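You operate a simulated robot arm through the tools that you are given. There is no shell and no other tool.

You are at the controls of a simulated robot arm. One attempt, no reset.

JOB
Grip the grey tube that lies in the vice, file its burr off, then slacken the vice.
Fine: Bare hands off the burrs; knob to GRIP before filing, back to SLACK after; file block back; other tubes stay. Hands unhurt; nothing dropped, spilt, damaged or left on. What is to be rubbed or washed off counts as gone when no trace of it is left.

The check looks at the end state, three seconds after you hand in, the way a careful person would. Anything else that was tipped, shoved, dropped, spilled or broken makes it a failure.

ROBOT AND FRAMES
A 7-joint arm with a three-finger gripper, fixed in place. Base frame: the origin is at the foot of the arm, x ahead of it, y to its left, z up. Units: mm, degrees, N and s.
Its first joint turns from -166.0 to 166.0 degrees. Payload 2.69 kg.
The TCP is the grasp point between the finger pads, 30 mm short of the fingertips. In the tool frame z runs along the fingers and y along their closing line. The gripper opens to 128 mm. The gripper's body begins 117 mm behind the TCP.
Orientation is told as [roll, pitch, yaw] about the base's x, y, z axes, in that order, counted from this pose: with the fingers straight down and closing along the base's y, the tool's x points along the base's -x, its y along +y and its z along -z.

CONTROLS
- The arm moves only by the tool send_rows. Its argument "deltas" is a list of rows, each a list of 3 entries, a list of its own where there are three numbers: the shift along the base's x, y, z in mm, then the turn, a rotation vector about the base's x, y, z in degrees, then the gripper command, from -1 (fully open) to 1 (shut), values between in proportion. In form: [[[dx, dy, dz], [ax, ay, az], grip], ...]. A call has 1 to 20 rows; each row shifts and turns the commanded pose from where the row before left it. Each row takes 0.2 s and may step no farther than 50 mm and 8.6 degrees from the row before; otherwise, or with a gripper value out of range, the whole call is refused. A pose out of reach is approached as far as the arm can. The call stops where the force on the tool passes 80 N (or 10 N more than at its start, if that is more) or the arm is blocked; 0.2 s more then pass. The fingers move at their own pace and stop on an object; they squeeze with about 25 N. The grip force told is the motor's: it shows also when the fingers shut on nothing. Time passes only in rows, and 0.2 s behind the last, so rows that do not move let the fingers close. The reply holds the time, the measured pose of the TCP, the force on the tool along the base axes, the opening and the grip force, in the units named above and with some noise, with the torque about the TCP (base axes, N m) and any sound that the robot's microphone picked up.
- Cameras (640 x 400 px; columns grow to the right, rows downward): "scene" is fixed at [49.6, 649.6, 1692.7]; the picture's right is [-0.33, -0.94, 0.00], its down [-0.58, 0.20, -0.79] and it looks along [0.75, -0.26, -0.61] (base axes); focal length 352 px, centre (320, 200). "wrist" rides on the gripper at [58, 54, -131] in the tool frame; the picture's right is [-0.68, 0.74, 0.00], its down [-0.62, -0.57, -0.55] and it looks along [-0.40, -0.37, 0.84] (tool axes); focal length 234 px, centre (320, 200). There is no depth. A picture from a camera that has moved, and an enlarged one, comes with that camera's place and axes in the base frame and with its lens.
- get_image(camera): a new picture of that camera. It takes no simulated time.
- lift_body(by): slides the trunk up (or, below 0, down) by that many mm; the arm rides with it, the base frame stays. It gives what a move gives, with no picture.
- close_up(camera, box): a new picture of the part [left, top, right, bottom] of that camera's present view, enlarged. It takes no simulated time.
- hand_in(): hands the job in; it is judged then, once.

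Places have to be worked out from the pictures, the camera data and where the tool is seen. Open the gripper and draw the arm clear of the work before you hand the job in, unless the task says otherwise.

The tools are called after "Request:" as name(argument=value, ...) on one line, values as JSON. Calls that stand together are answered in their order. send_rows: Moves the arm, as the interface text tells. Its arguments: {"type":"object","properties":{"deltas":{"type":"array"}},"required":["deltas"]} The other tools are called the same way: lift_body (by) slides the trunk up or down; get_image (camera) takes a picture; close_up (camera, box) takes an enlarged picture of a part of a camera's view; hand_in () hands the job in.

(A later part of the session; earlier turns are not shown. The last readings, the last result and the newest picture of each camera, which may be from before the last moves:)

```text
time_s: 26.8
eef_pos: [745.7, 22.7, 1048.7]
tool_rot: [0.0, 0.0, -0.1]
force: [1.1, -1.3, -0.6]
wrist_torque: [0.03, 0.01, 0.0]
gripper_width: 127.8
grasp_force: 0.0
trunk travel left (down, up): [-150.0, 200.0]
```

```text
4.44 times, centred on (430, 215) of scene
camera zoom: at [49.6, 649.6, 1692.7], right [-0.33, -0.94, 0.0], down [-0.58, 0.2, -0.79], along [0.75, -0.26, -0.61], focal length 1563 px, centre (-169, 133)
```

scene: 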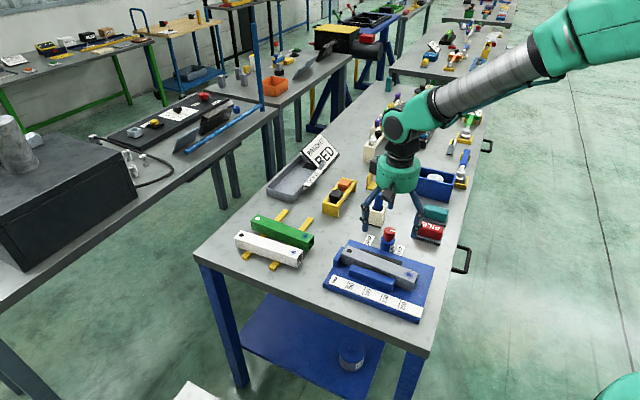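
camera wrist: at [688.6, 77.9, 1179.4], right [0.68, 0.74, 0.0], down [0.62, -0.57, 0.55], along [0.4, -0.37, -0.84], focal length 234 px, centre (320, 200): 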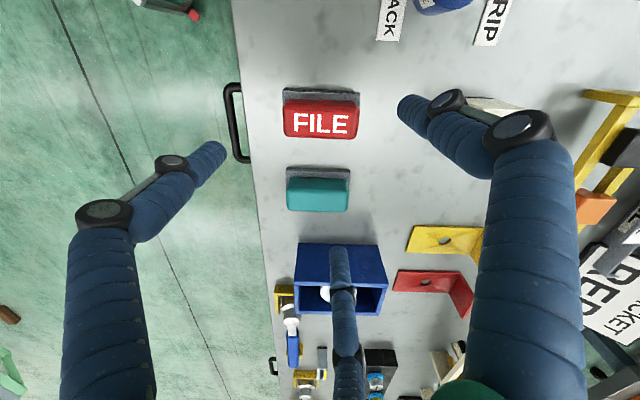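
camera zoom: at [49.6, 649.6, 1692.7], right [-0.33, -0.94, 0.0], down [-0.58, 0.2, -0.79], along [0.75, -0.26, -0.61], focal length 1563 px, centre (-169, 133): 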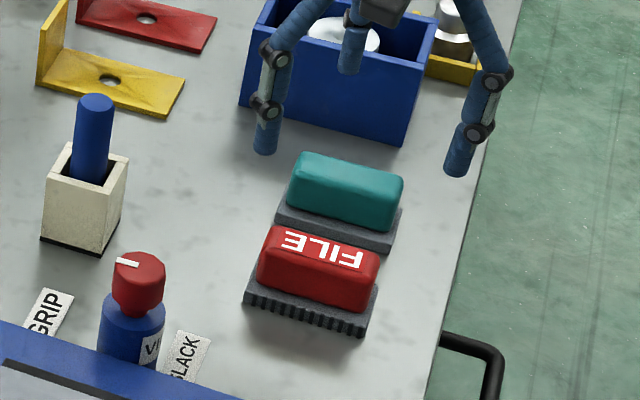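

Triangulating from three wrist views puts the file's top face at about (737,35,931), with the bench near z≈886 rather than 868. I'll centre over the file with the hand yawed +45° and look again.

Request:
send_rows(deltas=[[[-3, 4, 0], [0, 0, 8], -1], [[-3, 4, 0], [0, 0, 8], -1], [[-3, 4, 0], [0, 0, 8], -1], [[0, 0, 0], [0, 0, 8], -1], [[0, 0, 0], [0, 0, 8], -1], [[0, 0, 0], [0, 0, 5], -1], [[0, 0, 0], [0, 0, 0], -1]])

Request:
get_image(camera="wrist")

Request:
close_up(camera="wrist", box=[220, 60, 420, 210])

Request:
close_up(camera="scene", box=[390, 180, 480, 250])

```text
time_s: 28.4
eef_pos: [736.7, 36.2, 1049.6]
tool_rot: [0.0, -0.1, 45.2]
force: [0.4, 0.6, 0.4]
wrist_torque: [-0.01, -0.04, 0.02]
gripper_width: 127.8
grasp_force: 0.0
trunk travel left (down, up): [-150.0, 200.0]
```

```text
taken
camera wrist: at [658.6, 33.3, 1179.8], right [-0.04, 1.0, 0.0], down [0.84, 0.04, 0.55], along [0.55, 0.02, -0.84], focal length 234 px, centre (320, 200)
```

wrist: 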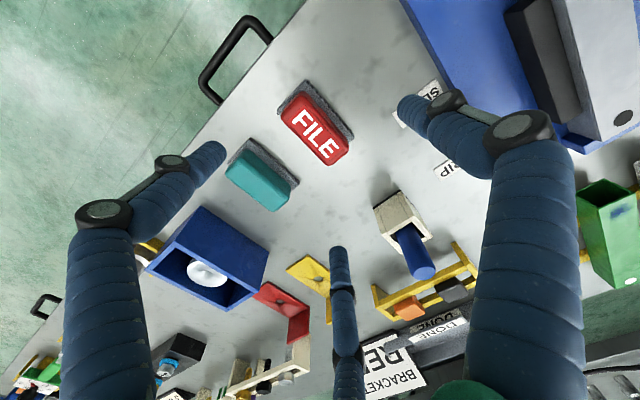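

```text
2.67 times, centred on (320, 135) of wrist
camera zoom: at [658.6, 33.3, 1179.8], right [-0.04, 1.0, 0.0], down [0.84, 0.04, 0.55], along [0.55, 0.02, -0.84], focal length 624 px, centre (320, 373)
```

zoom: 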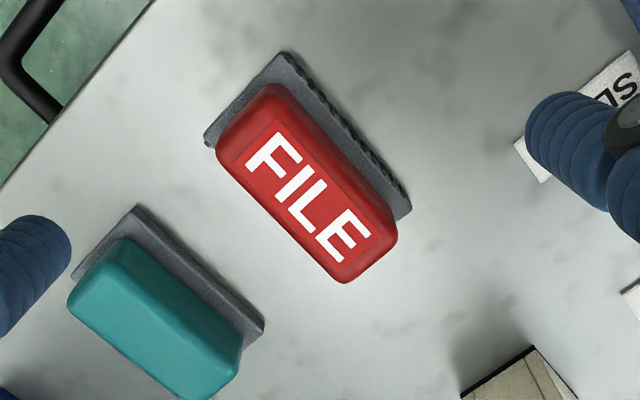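

```text
5.71 times, centred on (435, 215) of scene
camera zoom: at [49.6, 649.6, 1692.7], right [-0.33, -0.94, 0.0], down [-0.58, 0.2, -0.79], along [0.75, -0.26, -0.61], focal length 2009 px, centre (-337, 114)
```

zoom: 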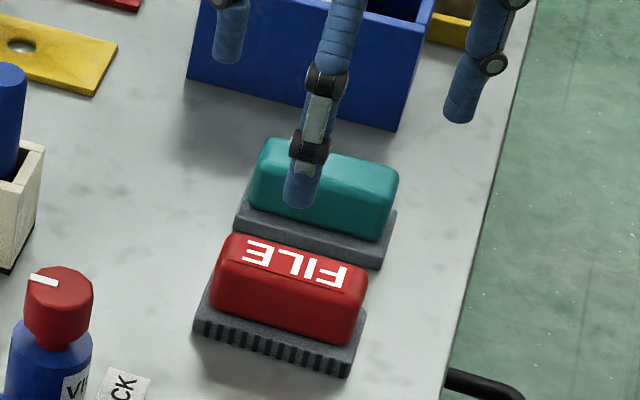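

The file is confirmed around (737,33.5), its long axis at about 45° with a handle of roughly 76×36 mm. I'll narrow the opening to clear the teal block and come down in steps, watching the force.

Request:
send_rows(deltas=[[[0, -2, -30], [0, 0, 0], -0.05], [[0, 0, -35], [0, 0, 0], -0.05], [[0, 0, -15], [0, 0, 0], -0.05], [[0, 0, 0], [0, 0, 0], -0.05]])

Request:
get_image(camera="wrist")

Request:
close_up(camera="scene", box=[390, 180, 480, 250])

```text
time_s: 29.4
eef_pos: [736.9, 34.9, 969.7]
tool_rot: [0.0, 0.0, 45.0]
force: [0.8, -0.3, 0.2]
wrist_torque: [-0.01, 0.0, 0.0]
gripper_width: 67.3
grasp_force: 0.0
trunk travel left (down, up): [-150.0, 200.0]
```

```text
taken
camera wrist: at [658.2, 31.8, 1099.9], right [-0.04, 1.0, 0.0], down [0.84, 0.04, 0.55], along [0.55, 0.02, -0.84], focal length 234 px, centre (320, 200)
```

wrist: 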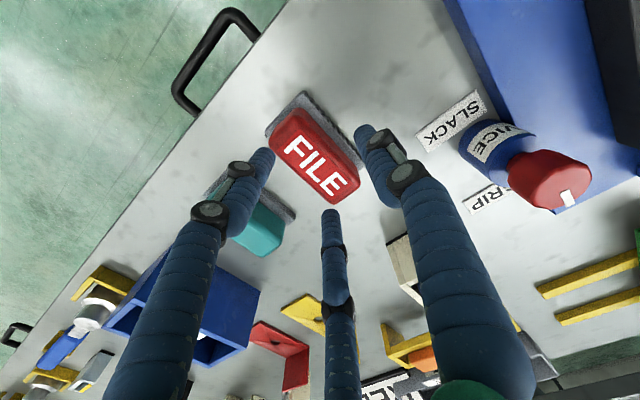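

```text
5.71 times, centred on (435, 215) of scene
camera zoom: at [49.6, 649.6, 1692.7], right [-0.33, -0.94, 0.0], down [-0.58, 0.2, -0.79], along [0.75, -0.26, -0.61], focal length 2009 px, centre (-337, 114)
```

zoom: 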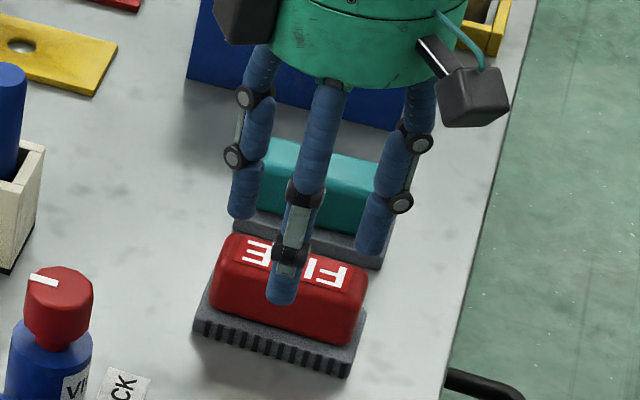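

Centred to within about 2 mm. I'll descend in small steps toward TCP z≈935 with a slight y trim.

Request:
send_rows(deltas=[[[0, -2, -8], [0, 0, 0], -0.05], [[0, 0, -8], [0, 0, 0], -0.05], [[0, 0, -8], [0, 0, 0], -0.05], [[0, 0, -6], [0, 0, 0], -0.05], [[0, 0, -4], [0, 0, 0], -0.05], [[0, 0, 0], [0, 0, 0], -0.05]])

Request:
get_image(camera="wrist")

Request:
close_up(camera="scene", box=[390, 180, 480, 250])

```text
time_s: 30.8
eef_pos: [736.4, 32.1, 934.8]
tool_rot: [0.0, -0.1, 45.0]
force: [9.4, 0.0, 26.3]
wrist_torque: [-0.23, -0.48, -0.04]
gripper_width: 112.2
grasp_force: 25.1
trunk travel left (down, up): [-150.0, 200.0]
```

```text
taken
camera wrist: at [658.0, 29.5, 1066.1], right [-0.04, 1.0, 0.0], down [0.83, 0.04, 0.55], along [0.55, 0.02, -0.84], focal length 234 px, centre (320, 200)
```

wrist: 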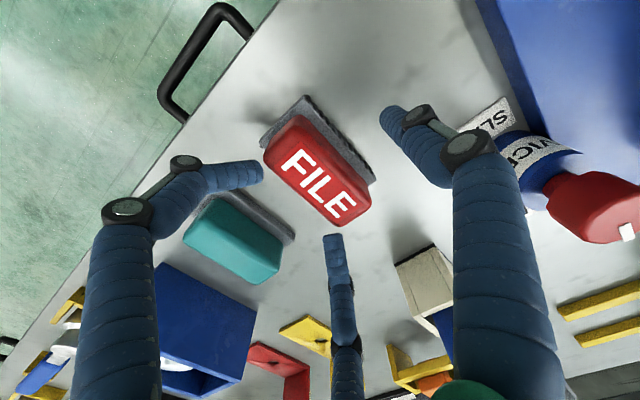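

```text
5.71 times, centred on (435, 215) of scene
camera zoom: at [49.6, 649.6, 1692.7], right [-0.33, -0.94, 0.0], down [-0.58, 0.2, -0.79], along [0.75, -0.26, -0.61], focal length 2009 px, centre (-337, 114)
```

zoom: 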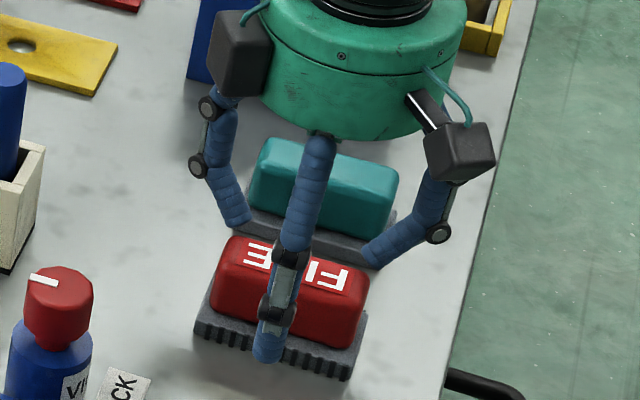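

Something pushed the fingers open to 112 mm with 26 N upward. It looks as if the two rear fingers landed on the handle's corners, so all three fingers seem to be solid. I'll zoom in before moving.

Request:
close_up(camera="wrist", box=[230, 80, 420, 260])

Request:
close_up(camera="scene", box=[410, 190, 470, 250])

```text
2.22 times, centred on (325, 170) of wrist
camera zoom: at [658.0, 29.5, 1066.1], right [-0.04, 1.0, 0.0], down [0.83, 0.04, 0.55], along [0.55, 0.02, -0.84], focal length 520 px, centre (309, 267)
```

zoom: 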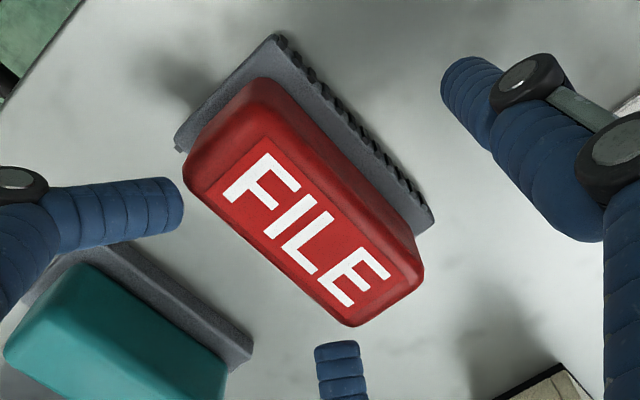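

```text
6.67 times, centred on (440, 220) of scene
camera zoom: at [49.6, 649.6, 1692.7], right [-0.33, -0.94, 0.0], down [-0.58, 0.2, -0.79], along [0.75, -0.26, -0.61], focal length 2344 px, centre (-480, 67)
```

zoom: 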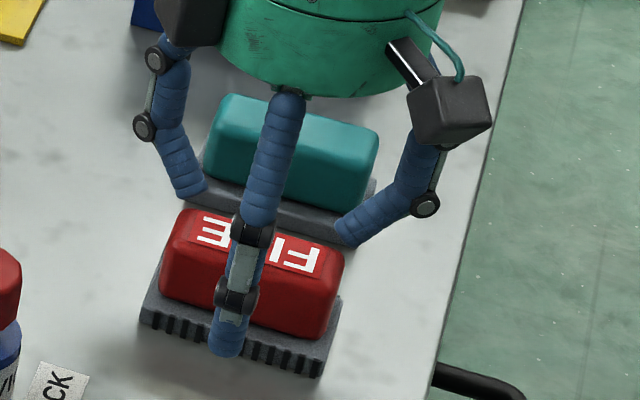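

The tips stand clear of the handle in the picture, yet the hand can't close back. I'll rise in small steps to see at what height the opening recovers and what is touching.

Request:
send_rows(deltas=[[[0, 0, 6], [0, 0, 0], -0.05], [[0, 0, 0], [0, 0, 0], -0.05]])

Request:
close_up(camera="scene", box=[410, 190, 470, 250])

```text
time_s: 31.4
eef_pos: [737.3, 31.7, 943.3]
tool_rot: [-0.1, -0.1, 45.0]
force: [5.9, 2.9, 32.9]
wrist_torque: [-0.22, -0.63, 0.04]
gripper_width: 103.5
grasp_force: 23.6
trunk travel left (down, up): [-150.0, 200.0]
```

```text
6.67 times, centred on (440, 220) of scene
camera zoom: at [49.6, 649.6, 1692.7], right [-0.33, -0.94, 0.0], down [-0.58, 0.2, -0.79], along [0.75, -0.26, -0.61], focal length 2344 px, centre (-480, 67)
```

zoom: 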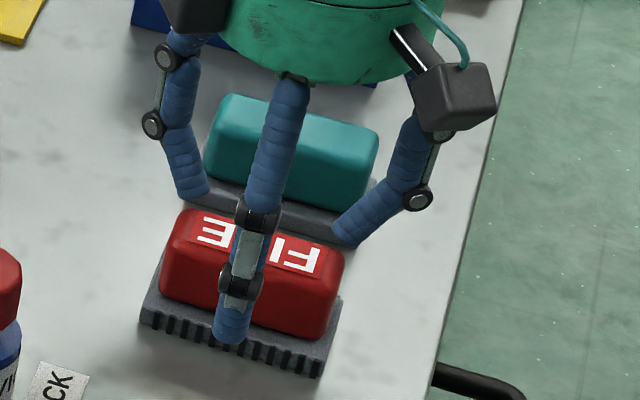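

The tips of the two rear fingers were pressing on the handle's top corners, so this hand really acts with three fingers. I'll lift and open, then shift about 12 mm toward the teal side. That lets the single finger take one long face and the pair take the other.

Request:
send_rows(deltas=[[[0, 0, 25], [0, 0, 0], -0.7], [[0, 0, 25], [0, 0, 0], -0.65], [[8.5, -8.5, 0], [0, 0, 0], -0.65], [[0, 0, 0], [0, 0, 0], -0.65]])

Request:
get_image(camera="wrist")

Request:
close_up(camera="scene", box=[390, 180, 480, 250])

```text
time_s: 32.4
eef_pos: [746.3, 22.7, 990.2]
tool_rot: [0.1, -0.1, 45.1]
force: [0.5, 0.2, -0.2]
wrist_torque: [-0.02, 0.05, 0.01]
gripper_width: 105.7
grasp_force: 0.1
trunk travel left (down, up): [-150.0, 200.0]
```

```text
taken
camera wrist: at [666.7, 20.3, 1121.3], right [-0.04, 1.0, 0.0], down [0.84, 0.04, 0.55], along [0.55, 0.02, -0.84], focal length 234 px, centre (320, 200)
```

wrist: 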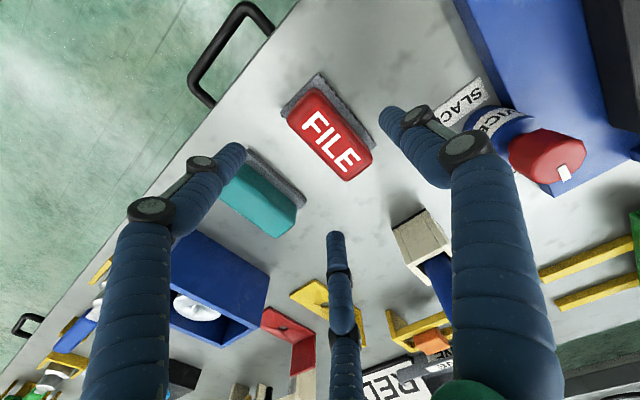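

```text
5.71 times, centred on (435, 215) of scene
camera zoom: at [49.6, 649.6, 1692.7], right [-0.33, -0.94, 0.0], down [-0.58, 0.2, -0.79], along [0.75, -0.26, -0.61], focal length 2009 px, centre (-337, 114)
```

zoom: 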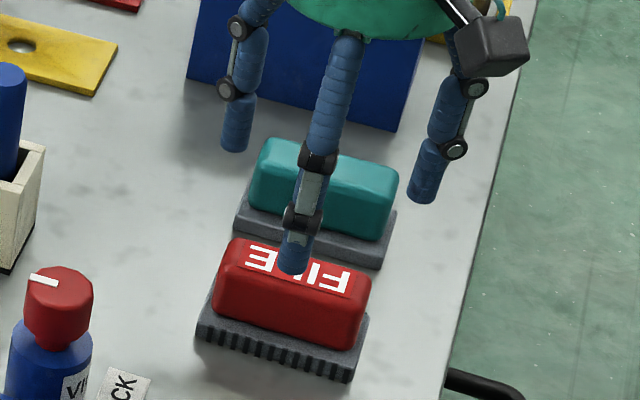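

The touch nudged the file about 5 mm in −x, to around (731.5,33). I'll remember its original spot at (737,33). I'll re-centre and descend with the fingers wide, stopping before closing.

Request:
send_rows(deltas=[[[-6, 1.5, 0], [0, 0, 0], -0.65], [[0, 0, -15], [0, 0, 0], -0.65], [[0, 0, -15], [0, 0, 0], -0.65], [[0, 0, -10], [0, 0, 0], -0.65], [[0, 0, 0], [0, 0, 0], -0.65]])

Request:
get_image(camera="wrist")

Request:
close_up(camera="scene", box=[390, 180, 480, 250])

```text
time_s: 33.6
eef_pos: [739.6, 25.5, 952.4]
tool_rot: [0.1, 0.0, 45.1]
force: [-0.8, 0.5, -0.3]
wrist_torque: [-0.03, -0.02, 0.01]
gripper_width: 105.8
grasp_force: 0.0
trunk travel left (down, up): [-150.0, 200.0]
```

```text
taken
camera wrist: at [660.6, 22.7, 1082.0], right [-0.04, 1.0, 0.0], down [0.84, 0.04, 0.55], along [0.55, 0.02, -0.84], focal length 234 px, centre (320, 200)
```

wrist: 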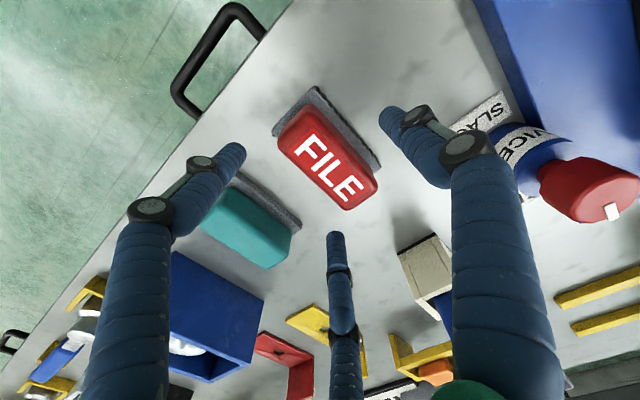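

```text
5.71 times, centred on (435, 215) of scene
camera zoom: at [49.6, 649.6, 1692.7], right [-0.33, -0.94, 0.0], down [-0.58, 0.2, -0.79], along [0.75, -0.26, -0.61], focal length 2009 px, centre (-337, 114)
```

zoom: 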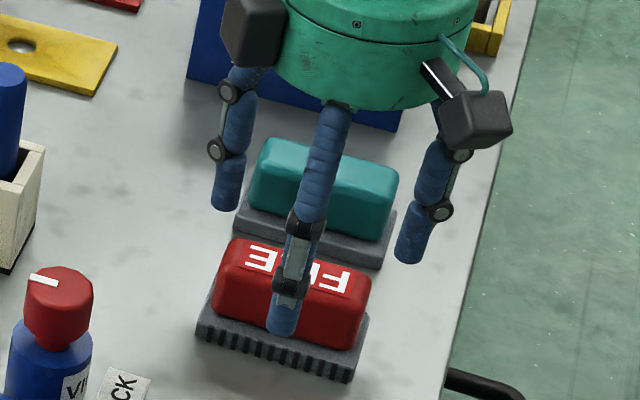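

Clear of everything, and about 12 mm off centre as planned. I'll trim slightly and close gradually.

Request:
send_rows(deltas=[[[-1.5, -1.5, 0], [0, 0, 0], -0.5], [[0, 0, 0], [0, 0, 0], -0.3], [[0, 0, 0], [0, 0, 0], -0.1], [[0, 0, 0], [0, 0, 0], 0.0], [[0, 0, 0], [0, 0, 0], 0.0]])

Request:
get_image(camera="wrist")

Request:
close_up(camera="scene", box=[390, 180, 480, 250])

```text
time_s: 34.8
eef_pos: [738.4, 23.6, 950.7]
tool_rot: [-0.1, 0.0, 45.1]
force: [-0.3, -0.1, -0.4]
wrist_torque: [0.0, -0.01, -0.01]
gripper_width: 63.9
grasp_force: 0.1
trunk travel left (down, up): [-150.0, 200.0]
```

```text
taken
camera wrist: at [659.2, 21.0, 1082.1], right [-0.04, 1.0, 0.0], down [0.84, 0.04, 0.55], along [0.55, 0.02, -0.84], focal length 234 px, centre (320, 200)
```

wrist: 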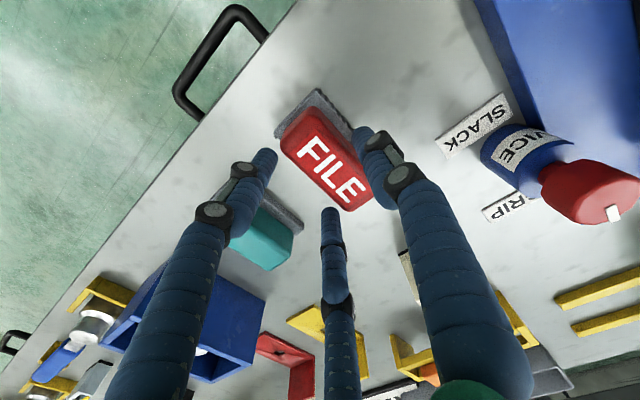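

```text
5.71 times, centred on (435, 215) of scene
camera zoom: at [49.6, 649.6, 1692.7], right [-0.33, -0.94, 0.0], down [-0.58, 0.2, -0.79], along [0.75, -0.26, -0.61], focal length 2009 px, centre (-337, 114)
```

zoom: 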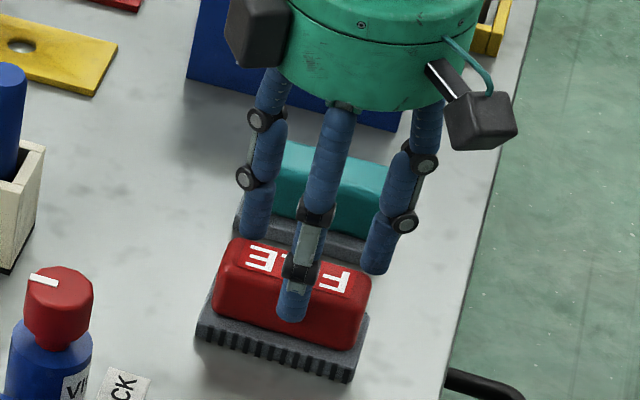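

No contact yet at 64 mm. Continuing to close until it grips.

Request:
send_rows(deltas=[[[0, 0, 0], [0, 0, 0], 0.15], [[0, 0, 0], [0, 0, 0], 0.3], [[0, 0, 0], [0, 0, 0], 0.5], [[0, 0, 0], [0, 0, 0], 0.5]])

Request:
get_image(camera="wrist")

Request:
close_up(camera="scene", box=[390, 180, 480, 250])

```text
time_s: 35.8
eef_pos: [738.5, 22.8, 951.2]
tool_rot: [0.0, -0.1, 45.1]
force: [-1.3, -0.2, 0.7]
wrist_torque: [0.02, 0.07, -0.04]
gripper_width: 51.7
grasp_force: 25.1
trunk travel left (down, up): [-150.0, 200.0]
```

```text
taken
camera wrist: at [659.2, 21.0, 1082.1], right [-0.04, 1.0, 0.0], down [0.84, 0.04, 0.55], along [0.55, 0.02, -0.84], focal length 234 px, centre (320, 200)
```

wrist: 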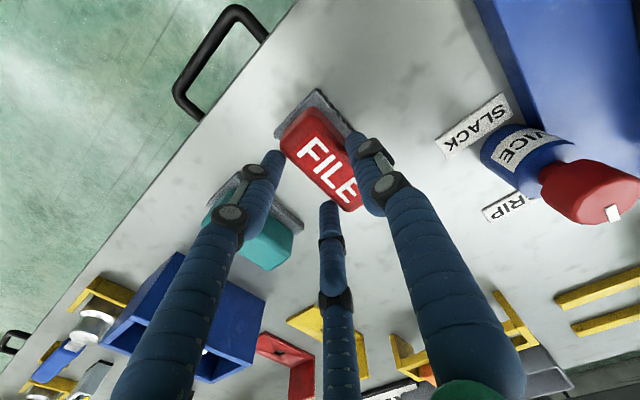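

```text
5.71 times, centred on (435, 215) of scene
camera zoom: at [49.6, 649.6, 1692.7], right [-0.33, -0.94, 0.0], down [-0.58, 0.2, -0.79], along [0.75, -0.26, -0.61], focal length 2009 px, centre (-337, 114)
```

zoom: 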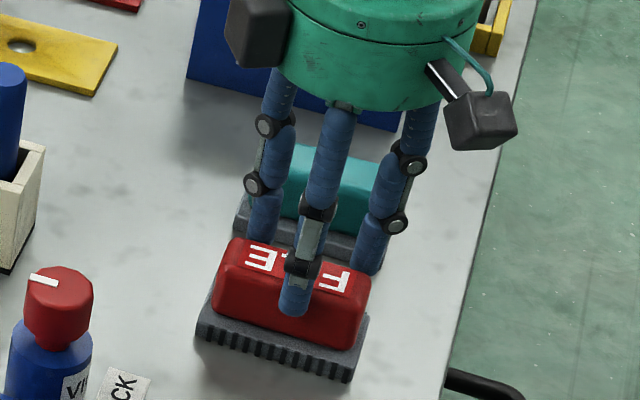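

Gripped at 51.7 mm with 25 N, as the three-finger geometry predicted. I'll squeeze fully and lift a little to check the hold.

Request:
send_rows(deltas=[[[0, 0, 0], [0, 0, 0], 1], [[0, 0, 0], [0, 0, 0], 1], [[0, 0, 10], [0, 0, 0], 1], [[0, 0, 15], [0, 0, 0], 1], [[0, 0, 15], [0, 0, 0], 1], [[0, 0, 0], [0, 0, 0], 1]])

Request:
get_image(camera="wrist")

Request:
close_up(camera="scene", box=[390, 160, 480, 250])

```text
time_s: 37.2
eef_pos: [738.5, 23.1, 991.3]
tool_rot: [0.1, 0.1, 45.1]
force: [-0.1, 0.7, -1.5]
wrist_torque: [0.02, -0.03, 0.04]
gripper_width: 52.0
grasp_force: 25.6
trunk travel left (down, up): [-150.0, 200.0]
```

```text
taken
camera wrist: at [659.3, 20.7, 1122.0], right [-0.04, 1.0, 0.0], down [0.84, 0.04, 0.55], along [0.55, 0.02, -0.84], focal length 234 px, centre (320, 200)
```

wrist: 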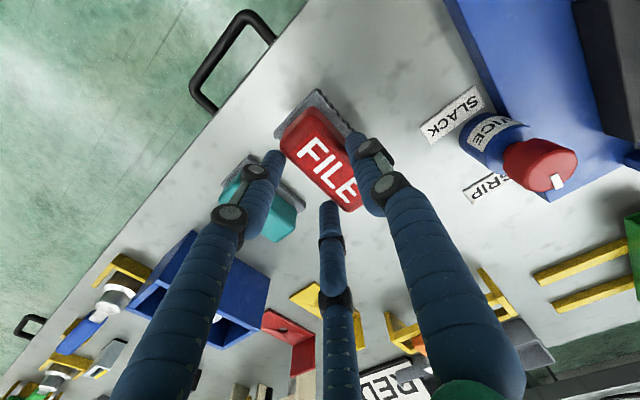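

```text
4.44 times, centred on (435, 205) of scene
camera zoom: at [49.6, 649.6, 1692.7], right [-0.33, -0.94, 0.0], down [-0.58, 0.2, -0.79], along [0.75, -0.26, -0.61], focal length 1563 px, centre (-191, 178)
```

zoom: 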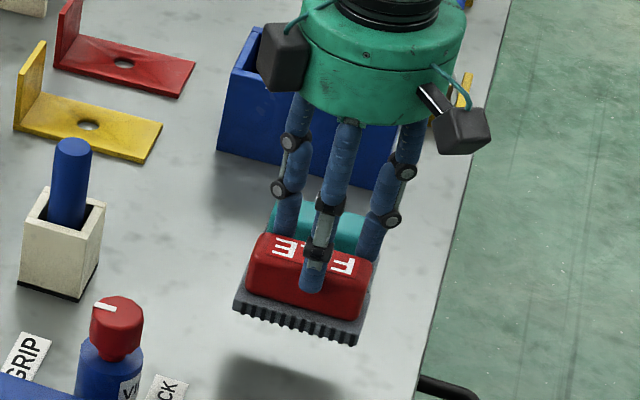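

The file is held securely and lifted. I'll raise it further and carry it toward the vice, stopping where the wrist camera can see the burr unobstructed.

Request:
send_rows(deltas=[[[0, 0, 30], [0, 0, 0], 1], [[0, 0, 40], [0, 0, 0], 1], [[0, 0, 40], [0, 0, 0], 1], [[-14, 26, 0], [0, 0, 0], 1], [[-14, 26, 0], [0, 0, 0], 1], [[-14, 26, 0], [0, 0, 0], 1], [[-14, 26, 0], [0, 0, 0], 1], [[-14, 26, 0], [0, 0, 0], 1], [[-14, 26, 0], [0, 0, 0], 1], [[-14, 26, 0], [0, 0, 0], 1], [[0, 0, 0], [0, 0, 0], 1]])

Request:
get_image(camera="wrist")

Request:
close_up(camera="wrist", box=[220, 0, 500, 160])

Request:
close_up(camera="scene", box=[300, 160, 480, 330])

```text
time_s: 39.6
eef_pos: [640.8, 206.0, 1102.9]
tool_rot: [0.0, 0.1, 45.1]
force: [-1.5, 1.0, -2.1]
wrist_torque: [-0.05, 0.01, -0.01]
gripper_width: 51.9
grasp_force: 25.2
trunk travel left (down, up): [-150.0, 200.0]
```

```text
taken
camera wrist: at [562.2, 203.9, 1232.3], right [-0.04, 1.0, 0.0], down [0.84, 0.04, 0.55], along [0.55, 0.02, -0.84], focal length 234 px, centre (320, 200)
```

wrist: 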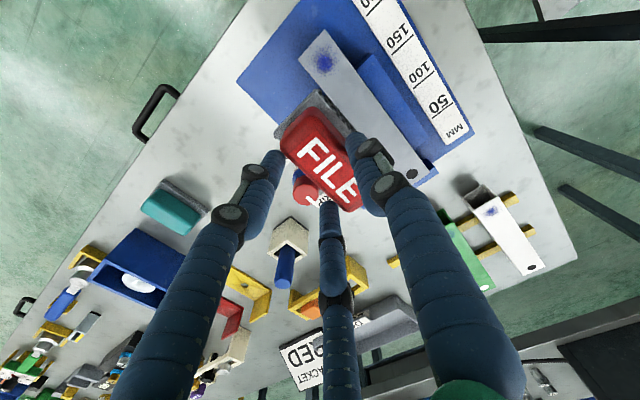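

```text
2.29 times, centred on (360, 80) of wrist
camera zoom: at [562.2, 203.9, 1232.3], right [-0.04, 1.0, 0.0], down [0.84, 0.04, 0.55], along [0.55, 0.02, -0.84], focal length 535 px, centre (229, 474)
```

zoom: 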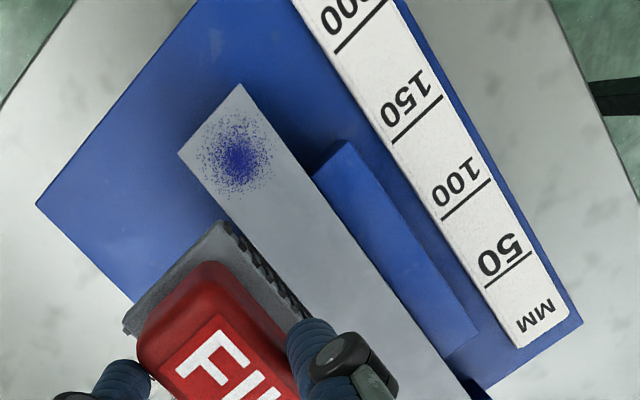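

```text
2.35 times, centred on (390, 245) of scene
camera zoom: at [49.6, 649.6, 1692.7], right [-0.33, -0.94, 0.0], down [-0.58, 0.2, -0.79], along [0.75, -0.26, -0.61], focal length 827 px, centre (155, 94)
```

zoom: 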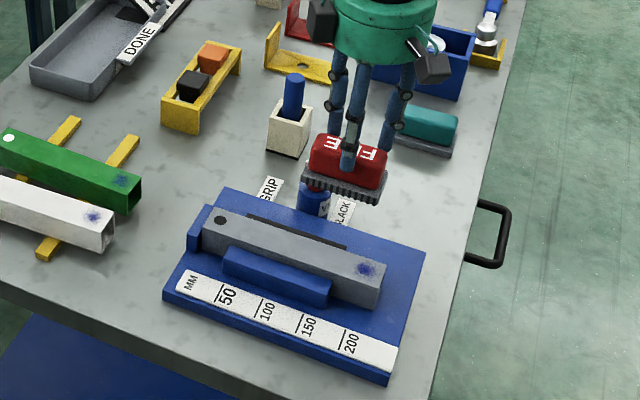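

The burr is centred at about (573.6,208.3), 20 mm from the tube end and some 20 mm in radius. The file sits about 12 mm toward −e2 from the TCP, e2 being the direction across the tube away from the vice. So the TCP target is about (582,200), and I'll move there and stop short of the tube.

Request:
send_rows(deltas=[[[-20, -2, 0], [0, 0, 0], 1], [[-20, -2, 0], [0, 0, 0], 1], [[-19, -3, 0], [0, 0, 0], 1], [[0, 0, -30], [0, 0, 0], 1], [[0, 0, -30], [0, 0, 0], 1], [[0, 0, -15], [0, 0, 0], 1], [[0, 0, 0], [0, 0, 0], 1]])

Request:
get_image(camera="wrist")

Request:
close_up(camera="scene", box=[320, 170, 460, 310])

Request:
close_up(camera="wrist", box=[200, 60, 440, 240])

```text
time_s: 41.2
eef_pos: [582.1, 196.8, 1026.4]
tool_rot: [-0.1, 0.0, 44.9]
force: [-0.3, 0.0, -1.3]
wrist_torque: [-0.09, -0.04, 0.0]
gripper_width: 52.0
grasp_force: 24.9
trunk travel left (down, up): [-150.0, 200.0]
```

```text
taken
camera wrist: at [502.6, 195.3, 1156.5], right [-0.04, 1.0, 0.0], down [0.84, 0.04, 0.55], along [0.55, 0.02, -0.84], focal length 234 px, centre (320, 200)
```

wrist: 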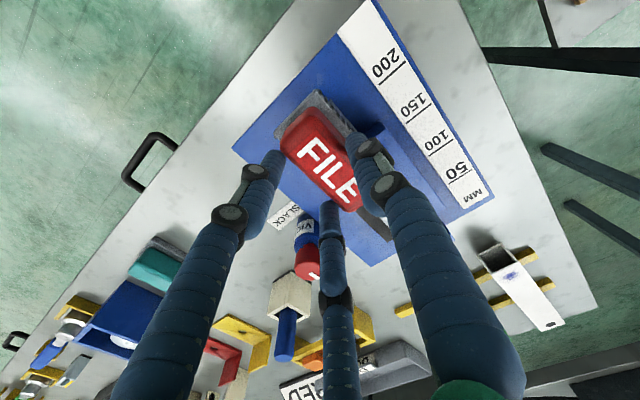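

```text
2.86 times, centred on (390, 240) of scene
camera zoom: at [49.6, 649.6, 1692.7], right [-0.33, -0.94, 0.0], down [-0.58, 0.2, -0.79], along [0.75, -0.26, -0.61], focal length 1005 px, centre (120, 86)
```

zoom: 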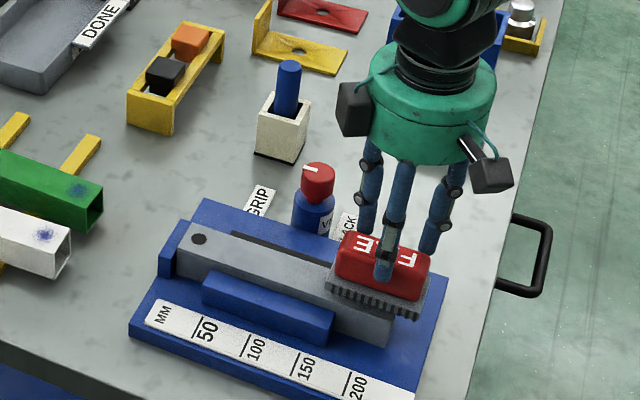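

```text
2.22 times, centred on (320, 150) of wrist
camera zoom: at [502.6, 195.3, 1156.5], right [-0.04, 1.0, 0.0], down [0.84, 0.04, 0.55], along [0.55, 0.02, -0.84], focal length 520 px, centre (320, 311)
```

zoom: 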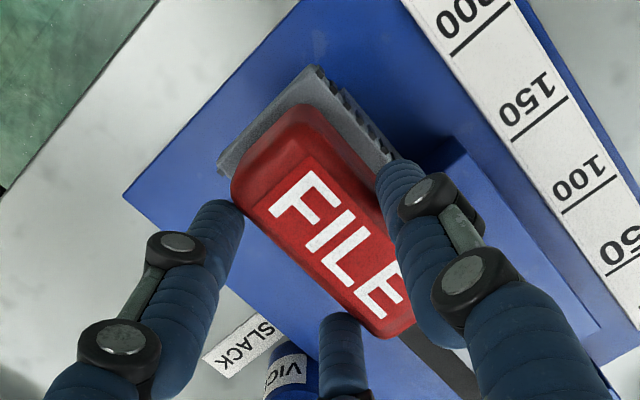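

The file is centred over the burr, about 20 mm above it. I'll creep down until contact shows in the force.

Request:
send_rows(deltas=[[[0, 1, -6], [0, 0, 0], 1], [[0, 0, -5], [0, 0, 0], 1], [[0, 0, -3], [0, 0, 0], 1], [[0, 0, -2], [0, 0, 0], 1], [[0, 0, 0], [0, 0, 0], 1]])

```text
time_s: 42.4
eef_pos: [582.0, 198.6, 1012.2]
tool_rot: [0.0, -0.1, 45.1]
force: [-1.1, -0.4, 10.5]
wrist_torque: [0.06, 0.32, 0.04]
gripper_width: 52.3
grasp_force: 25.5
trunk travel left (down, up): [-150.0, 200.0]
```

Contact: 10.5 N upward at TCP z≈1012. I'll check the views before stroking.

Request:
close_up(camera="scene", box=[360, 200, 440, 290])

Request:
close_up(camera="wrist", box=[200, 60, 440, 240])

```text
4.44 times, centred on (400, 245) of scene
camera zoom: at [49.6, 649.6, 1692.7], right [-0.33, -0.94, 0.0], down [-0.58, 0.2, -0.79], along [0.75, -0.26, -0.61], focal length 1563 px, centre (-36, 0)
```

zoom: 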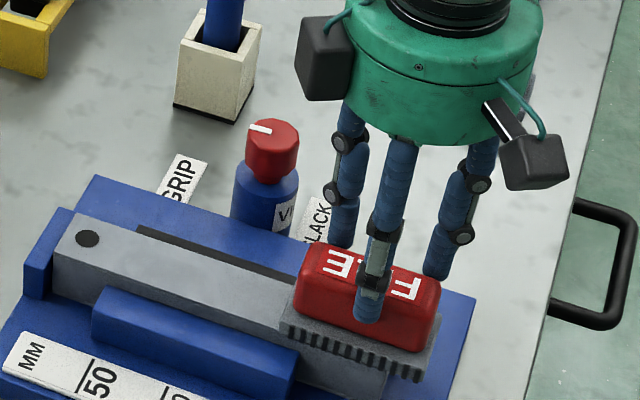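

```text
2.22 times, centred on (320, 150) of wrist
camera zoom: at [502.3, 196.5, 1142.0], right [-0.04, 1.0, 0.0], down [0.83, 0.04, 0.55], along [0.55, 0.02, -0.84], focal length 520 px, centre (320, 311)
```

zoom: 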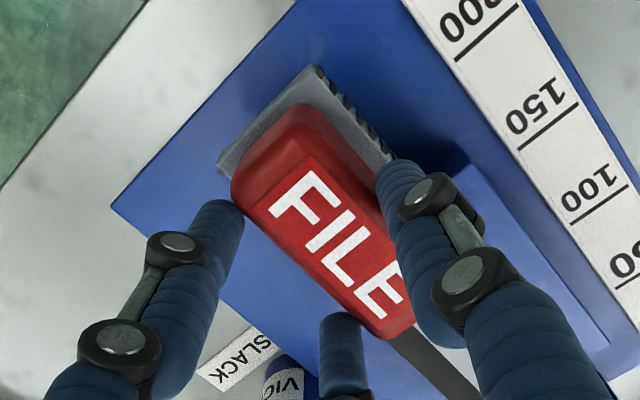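

The file sits squarely over the tube end. I'll start with back-and-forth strokes along the tube.

Request:
send_rows(deltas=[[[7, 7, 0], [0, 0, 0], 1], [[7, 7, 0], [0, 0, 0], 1], [[-7, -7, 0], [0, 0, 0], 1], [[-7, -7, 0], [0, 0, 0], 1], [[-7, -7, 0], [0, 0, 0], 1], [[7, 7, 0], [0, 0, 0], 1], [[7, 7, 0], [0, 0, 0], 1], [[7, 7, 0], [0, 0, 0], 1], [[-7, -7, 0], [0, 0, 0], 1], [[-7, -7, 0], [0, 0, 0], 1]])

Request:
close_up(camera="scene", box=[360, 200, 440, 290])

Request:
close_up(camera="wrist", box=[200, 60, 440, 240])

```text
time_s: 44.6
eef_pos: [581.3, 198.5, 1011.1]
tool_rot: [0.0, -0.1, 44.9]
force: [3.3, 1.6, 20.8]
wrist_torque: [0.36, -0.15, -0.04]
gripper_width: 51.9
grasp_force: 24.8
trunk travel left (down, up): [-150.0, 200.0]
```

```text
4.44 times, centred on (400, 245) of scene
camera zoom: at [49.6, 649.6, 1692.7], right [-0.33, -0.94, 0.0], down [-0.58, 0.2, -0.79], along [0.75, -0.26, -0.61], focal length 1563 px, centre (-36, 0)
```

zoom: 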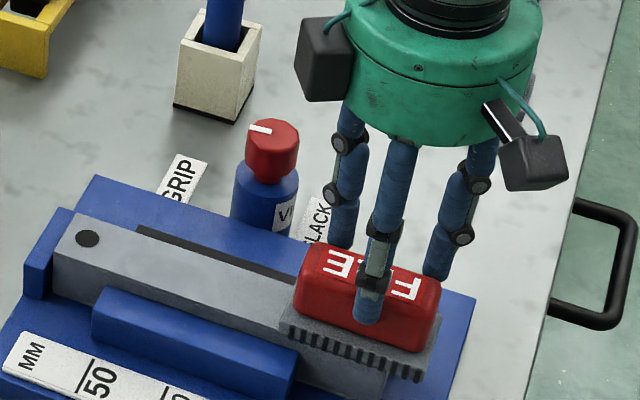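

```text
2.22 times, centred on (320, 150) of wrist
camera zoom: at [502.3, 196.5, 1141.4], right [-0.04, 1.0, 0.0], down [0.83, 0.04, 0.55], along [0.55, 0.02, -0.84], focal length 520 px, centre (320, 311)
```

zoom: 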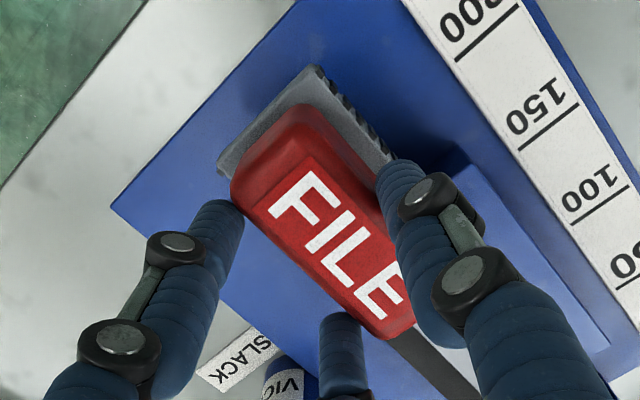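

Contact is steady at about 20 N and the tube hasn't moved. I'll do more strokes with small sideways shifts so the whole patch gets covered.

Request:
send_rows(deltas=[[[4, -4, 0], [0, 0, 0], 1], [[7, 7, 0], [0, 0, 0], 1], [[7, 7, 0], [0, 0, 0], 1], [[-7, -7, 0], [0, 0, 0], 1], [[-7, -7, 0], [0, 0, 0], 1], [[-7, -7, 0], [0, 0, 0], 1], [[7, 7, 0], [0, 0, 0], 1], [[-8, 8, 0], [0, 0, 0], 1], [[7, 7, 0], [0, 0, 0], 1], [[7, 7, 0], [0, 0, 0], 1], [[-7, -7, 0], [0, 0, 0], 1], [[-7, -7, 0], [0, 0, 0], 1], [[-7, -7, 0], [0, 0, 0], 1], [[7, 7, 0], [0, 0, 0], 1], [[4, -4, 0], [0, 0, 0], 1]])

Request:
send_rows(deltas=[[[0, 0, 15], [0, 0, 0], 1], [[0, 0, 25], [0, 0, 0], 1], [[14, -14, 20], [0, 0, 0], 1], [[20, -20, 0], [0, 0, 0], 1], [[20, -20, 0], [0, 0, 0], 1], [[0, 0, 0], [0, 0, 0], 1]])

Request:
get_image(camera="wrist")

Request:
close_up(camera="scene", box=[320, 200, 440, 310])

```text
time_s: 47.8
eef_pos: [579.9, 198.3, 1010.0]
tool_rot: [0.0, 0.0, 45.0]
force: [-0.6, -0.3, 3.1]
wrist_torque: [-0.06, 0.08, 0.02]
gripper_width: 51.9
grasp_force: 24.5
trunk travel left (down, up): [-150.0, 200.0]
```

```text
time_s: 49.2
eef_pos: [636.3, 144.4, 1069.1]
tool_rot: [-0.1, 0.0, 45.1]
force: [0.3, -0.3, -2.2]
wrist_torque: [0.01, -0.01, 0.0]
gripper_width: 52.1
grasp_force: 25.3
trunk travel left (down, up): [-150.0, 200.0]
```

```text
taken
camera wrist: at [556.9, 142.2, 1199.9], right [-0.04, 1.0, 0.0], down [0.84, 0.04, 0.55], along [0.55, 0.02, -0.84], focal length 234 px, centre (320, 200)
```

wrist: 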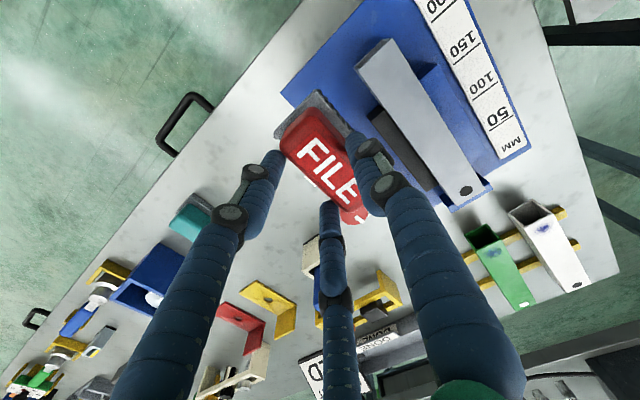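

```text
3.64 times, centred on (380, 255) of scene
camera zoom: at [49.6, 649.6, 1692.7], right [-0.33, -0.94, 0.0], down [-0.58, 0.2, -0.79], along [0.75, -0.26, -0.61], focal length 1278 px, centre (102, 0)
```

zoom: 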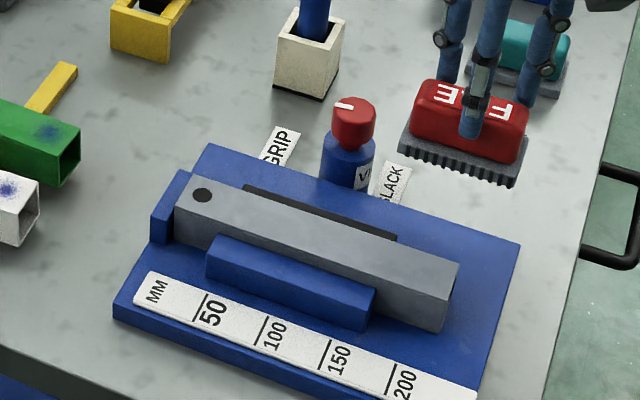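

The burr looks gone from the tube's top face. I'll zoom in from both cameras to be sure no specks remain.

Request:
close_up(camera="wrist", box=[340, 20, 460, 110])

Request:
close_up(camera="scene", box=[400, 255, 460, 295])

Request:
close_up(camera="wrist", box=[350, 30, 410, 75])

```text
4.44 times, centred on (400, 65) of wrist
camera zoom: at [556.9, 142.2, 1199.9], right [-0.04, 1.0, 0.0], down [0.84, 0.04, 0.55], along [0.55, 0.02, -0.84], focal length 1041 px, centre (-36, 800)
```

zoom: 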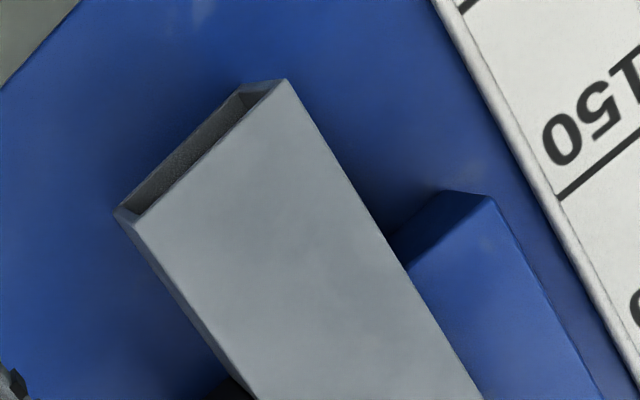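

```text
10.00 times, centred on (430, 275) of scene
camera zoom: at [49.6, 649.6, 1692.7], right [-0.33, -0.94, 0.0], down [-0.58, 0.2, -0.79], along [0.75, -0.26, -0.61], focal length 3516 px, centre (-780, -550)
```

zoom: 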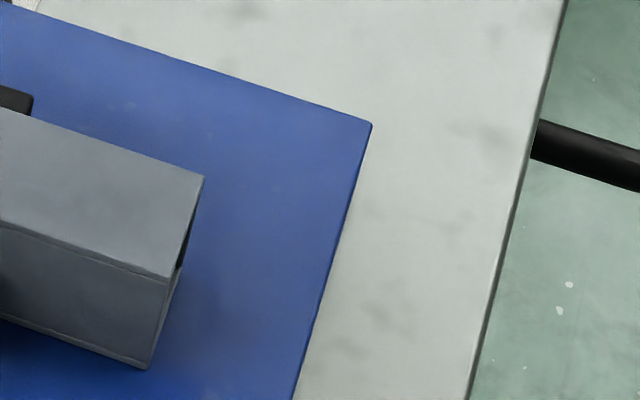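

```text
8.89 times, centred on (380, 52) of wrist
camera zoom: at [556.9, 142.2, 1199.9], right [-0.04, 1.0, 0.0], down [0.84, 0.04, 0.55], along [0.55, 0.02, -0.84], focal length 2082 px, centre (-213, 1511)
```

zoom: 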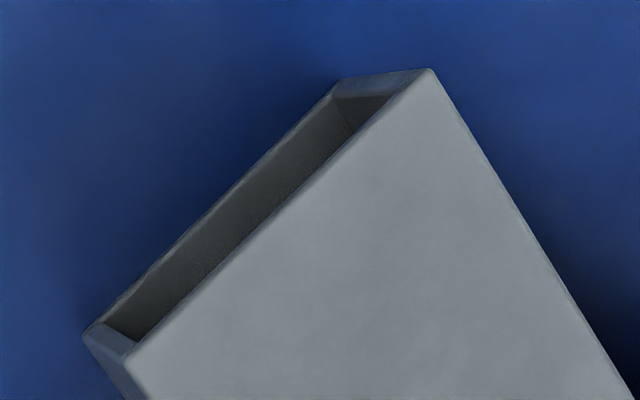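

The tube face is clean. Now I'll carry the file back to its original place, so the TCP target is about (745.8,24.3).

Request:
send_rows(deltas=[[[18, -20, 0], [0, 0, 0], 1], [[18, -20, 0], [0, 0, 0], 1], [[18, -20, 0], [0, 0, 0], 1], [[18, -20, 0], [0, 0, 0], 1], [[18, -20, 0], [0, 0, 0], 1], [[19, -20, 0], [0, 0, 0], 1], [[0, 0, -35], [0, 0, 0], 1], [[0, 0, -35], [0, 0, 0], 1], [[0, 0, -20], [0, 0, 0], 1], [[0, 0, 0], [0, 0, 0], 1]])

Request:
get_image(camera="wrist")

Request:
close_up(camera="scene", box=[390, 180, 480, 250])

```text
time_s: 51.4
eef_pos: [743.9, 26.0, 979.4]
tool_rot: [0.0, 0.1, 45.0]
force: [-0.2, 0.2, -1.9]
wrist_torque: [-0.04, 0.0, -0.02]
gripper_width: 51.8
grasp_force: 24.8
trunk travel left (down, up): [-150.0, 200.0]
```

```text
taken
camera wrist: at [665.1, 22.6, 1110.1], right [-0.04, 1.0, 0.0], down [0.84, 0.04, 0.55], along [0.55, 0.02, -0.84], focal length 234 px, centre (320, 200)
```

wrist: 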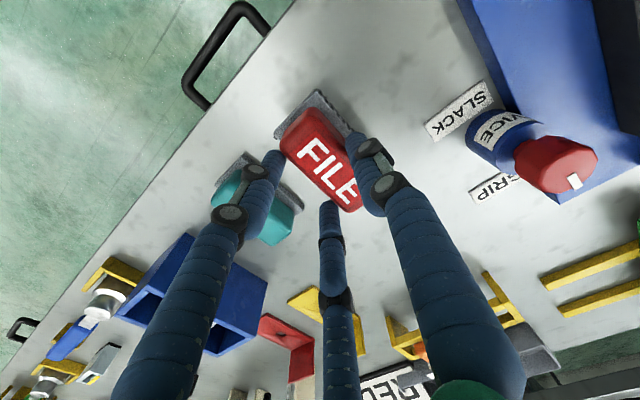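

```text
5.71 times, centred on (435, 215) of scene
camera zoom: at [49.6, 649.6, 1692.7], right [-0.33, -0.94, 0.0], down [-0.58, 0.2, -0.79], along [0.75, -0.26, -0.61], focal length 2009 px, centre (-337, 114)
```

zoom: 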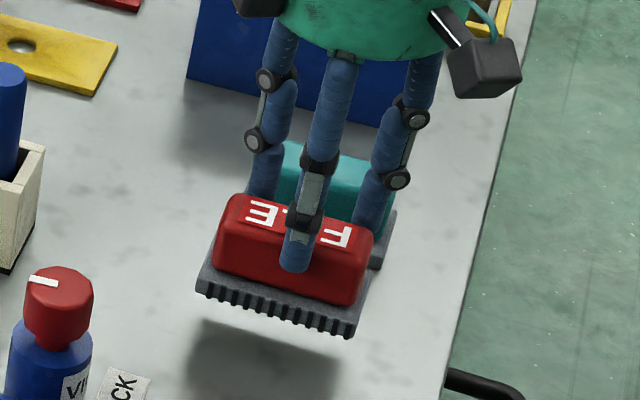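

The file is hovering over its original spot to within a couple of mm. I'll lower it gently and watch for table contact.

Request:
send_rows(deltas=[[[1, -0.5, -12], [0, 0, 0], 1], [[0, 0, -8], [0, 0, 0], 1], [[0, 0, -4], [0, 0, 0], 1], [[0, 0, -2], [0, 0, 0], 1], [[0, 0, 0], [0, 0, 0], 1]])

```text
time_s: 52.6
eef_pos: [745.5, 25.2, 955.4]
tool_rot: [-0.1, 0.0, 45.0]
force: [-0.5, 0.1, -1.8]
wrist_torque: [-0.01, 0.0, 0.02]
gripper_width: 52.0
grasp_force: 25.0
trunk travel left (down, up): [-150.0, 200.0]
```

No contact yet. I'll creep down a little further.

Request:
send_rows(deltas=[[[0, 0, -1.5], [0, 0, 0], 1], [[0, 0, -1.5], [0, 0, 0], 1], [[0, 0, 0], [0, 0, 0], 1]])

Request:
close_up(camera="scene", box=[390, 180, 480, 250])

```text
time_s: 53.4
eef_pos: [745.5, 24.7, 951.2]
tool_rot: [0.0, 0.0, 45.1]
force: [-1.0, 0.1, -2.4]
wrist_torque: [0.04, 0.0, 0.01]
gripper_width: 52.0
grasp_force: 24.6
trunk travel left (down, up): [-150.0, 200.0]
```

```text
5.71 times, centred on (435, 215) of scene
camera zoom: at [49.6, 649.6, 1692.7], right [-0.33, -0.94, 0.0], down [-0.58, 0.2, -0.79], along [0.75, -0.26, -0.61], focal length 2009 px, centre (-337, 114)
```

zoom: 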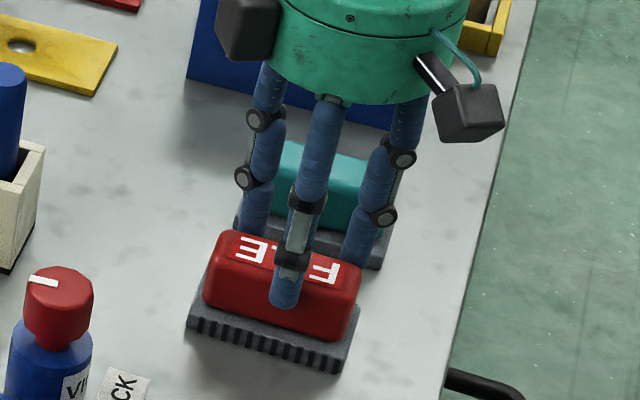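

No load yet, and the picture suggests the file is a few mm off its original pixels. I'll trim (−1.5,−3.5) and creep down until it touches.

Request:
send_rows(deltas=[[[-1.5, -3.5, 0], [0, 0, 0], 1], [[0, 0, -1], [0, 0, 0], 1], [[0, 0, -1], [0, 0, 0], 1], [[0, 0, 0], [0, 0, 0], 1]])

```text
time_s: 54.4
eef_pos: [744.3, 21.0, 951.3]
tool_rot: [-0.1, -0.1, 45.0]
force: [-2.8, 0.2, 14.6]
wrist_torque: [-0.26, 0.74, 0.03]
gripper_width: 51.9
grasp_force: 24.6
trunk travel left (down, up): [-150.0, 200.0]
```

It's touching down with about 15 N on one end. I'll ease up 1 mm, open, and rise straight up.

Request:
send_rows(deltas=[[[0, 0, 1], [0, 0, 0], 1], [[0, 0, 0], [0, 0, 0], 0.1], [[0, 0, 0], [0, 0, 0], -0.1], [[0, 0, 0], [0, 0, 0], -0.4], [[0, 0, 0], [0, 0, 0], -0.65], [[0, 0, 0], [0, 0, 0], -0.65], [[0, 0, 20], [0, 0, 0], -0.65], [[0, 0, 30], [0, 0, 0], -0.65], [[0, 0, 40], [0, 0, 0], -0.65], [[0, 0, 0], [0, 0, 0], -0.65]])

Request:
get_image(camera="wrist")

Request:
close_up(camera="scene", box=[390, 180, 480, 250])

```text
time_s: 56.6
eef_pos: [744.4, 21.2, 1041.6]
tool_rot: [0.0, 0.0, 45.0]
force: [0.0, 0.2, 0.1]
wrist_torque: [-0.01, -0.02, 0.03]
gripper_width: 105.4
grasp_force: 0.1
trunk travel left (down, up): [-150.0, 200.0]
```

```text
taken
camera wrist: at [664.3, 18.7, 1171.8], right [-0.04, 1.0, 0.0], down [0.84, 0.04, 0.55], along [0.55, 0.02, -0.84], focal length 234 px, centre (320, 200)
```

wrist: 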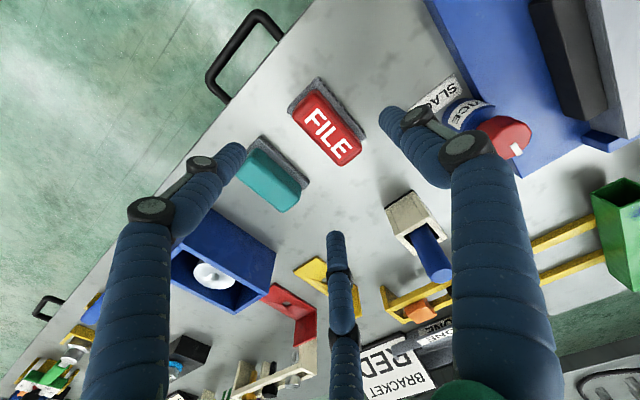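

```text
5.71 times, centred on (435, 215) of scene
camera zoom: at [49.6, 649.6, 1692.7], right [-0.33, -0.94, 0.0], down [-0.58, 0.2, -0.79], along [0.75, -0.26, -0.61], focal length 2009 px, centre (-337, 114)
```

zoom: 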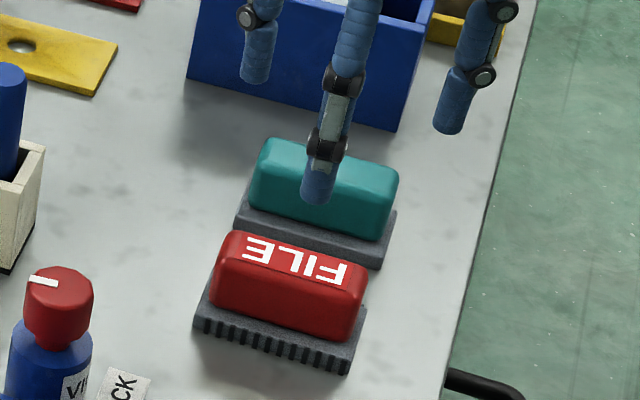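

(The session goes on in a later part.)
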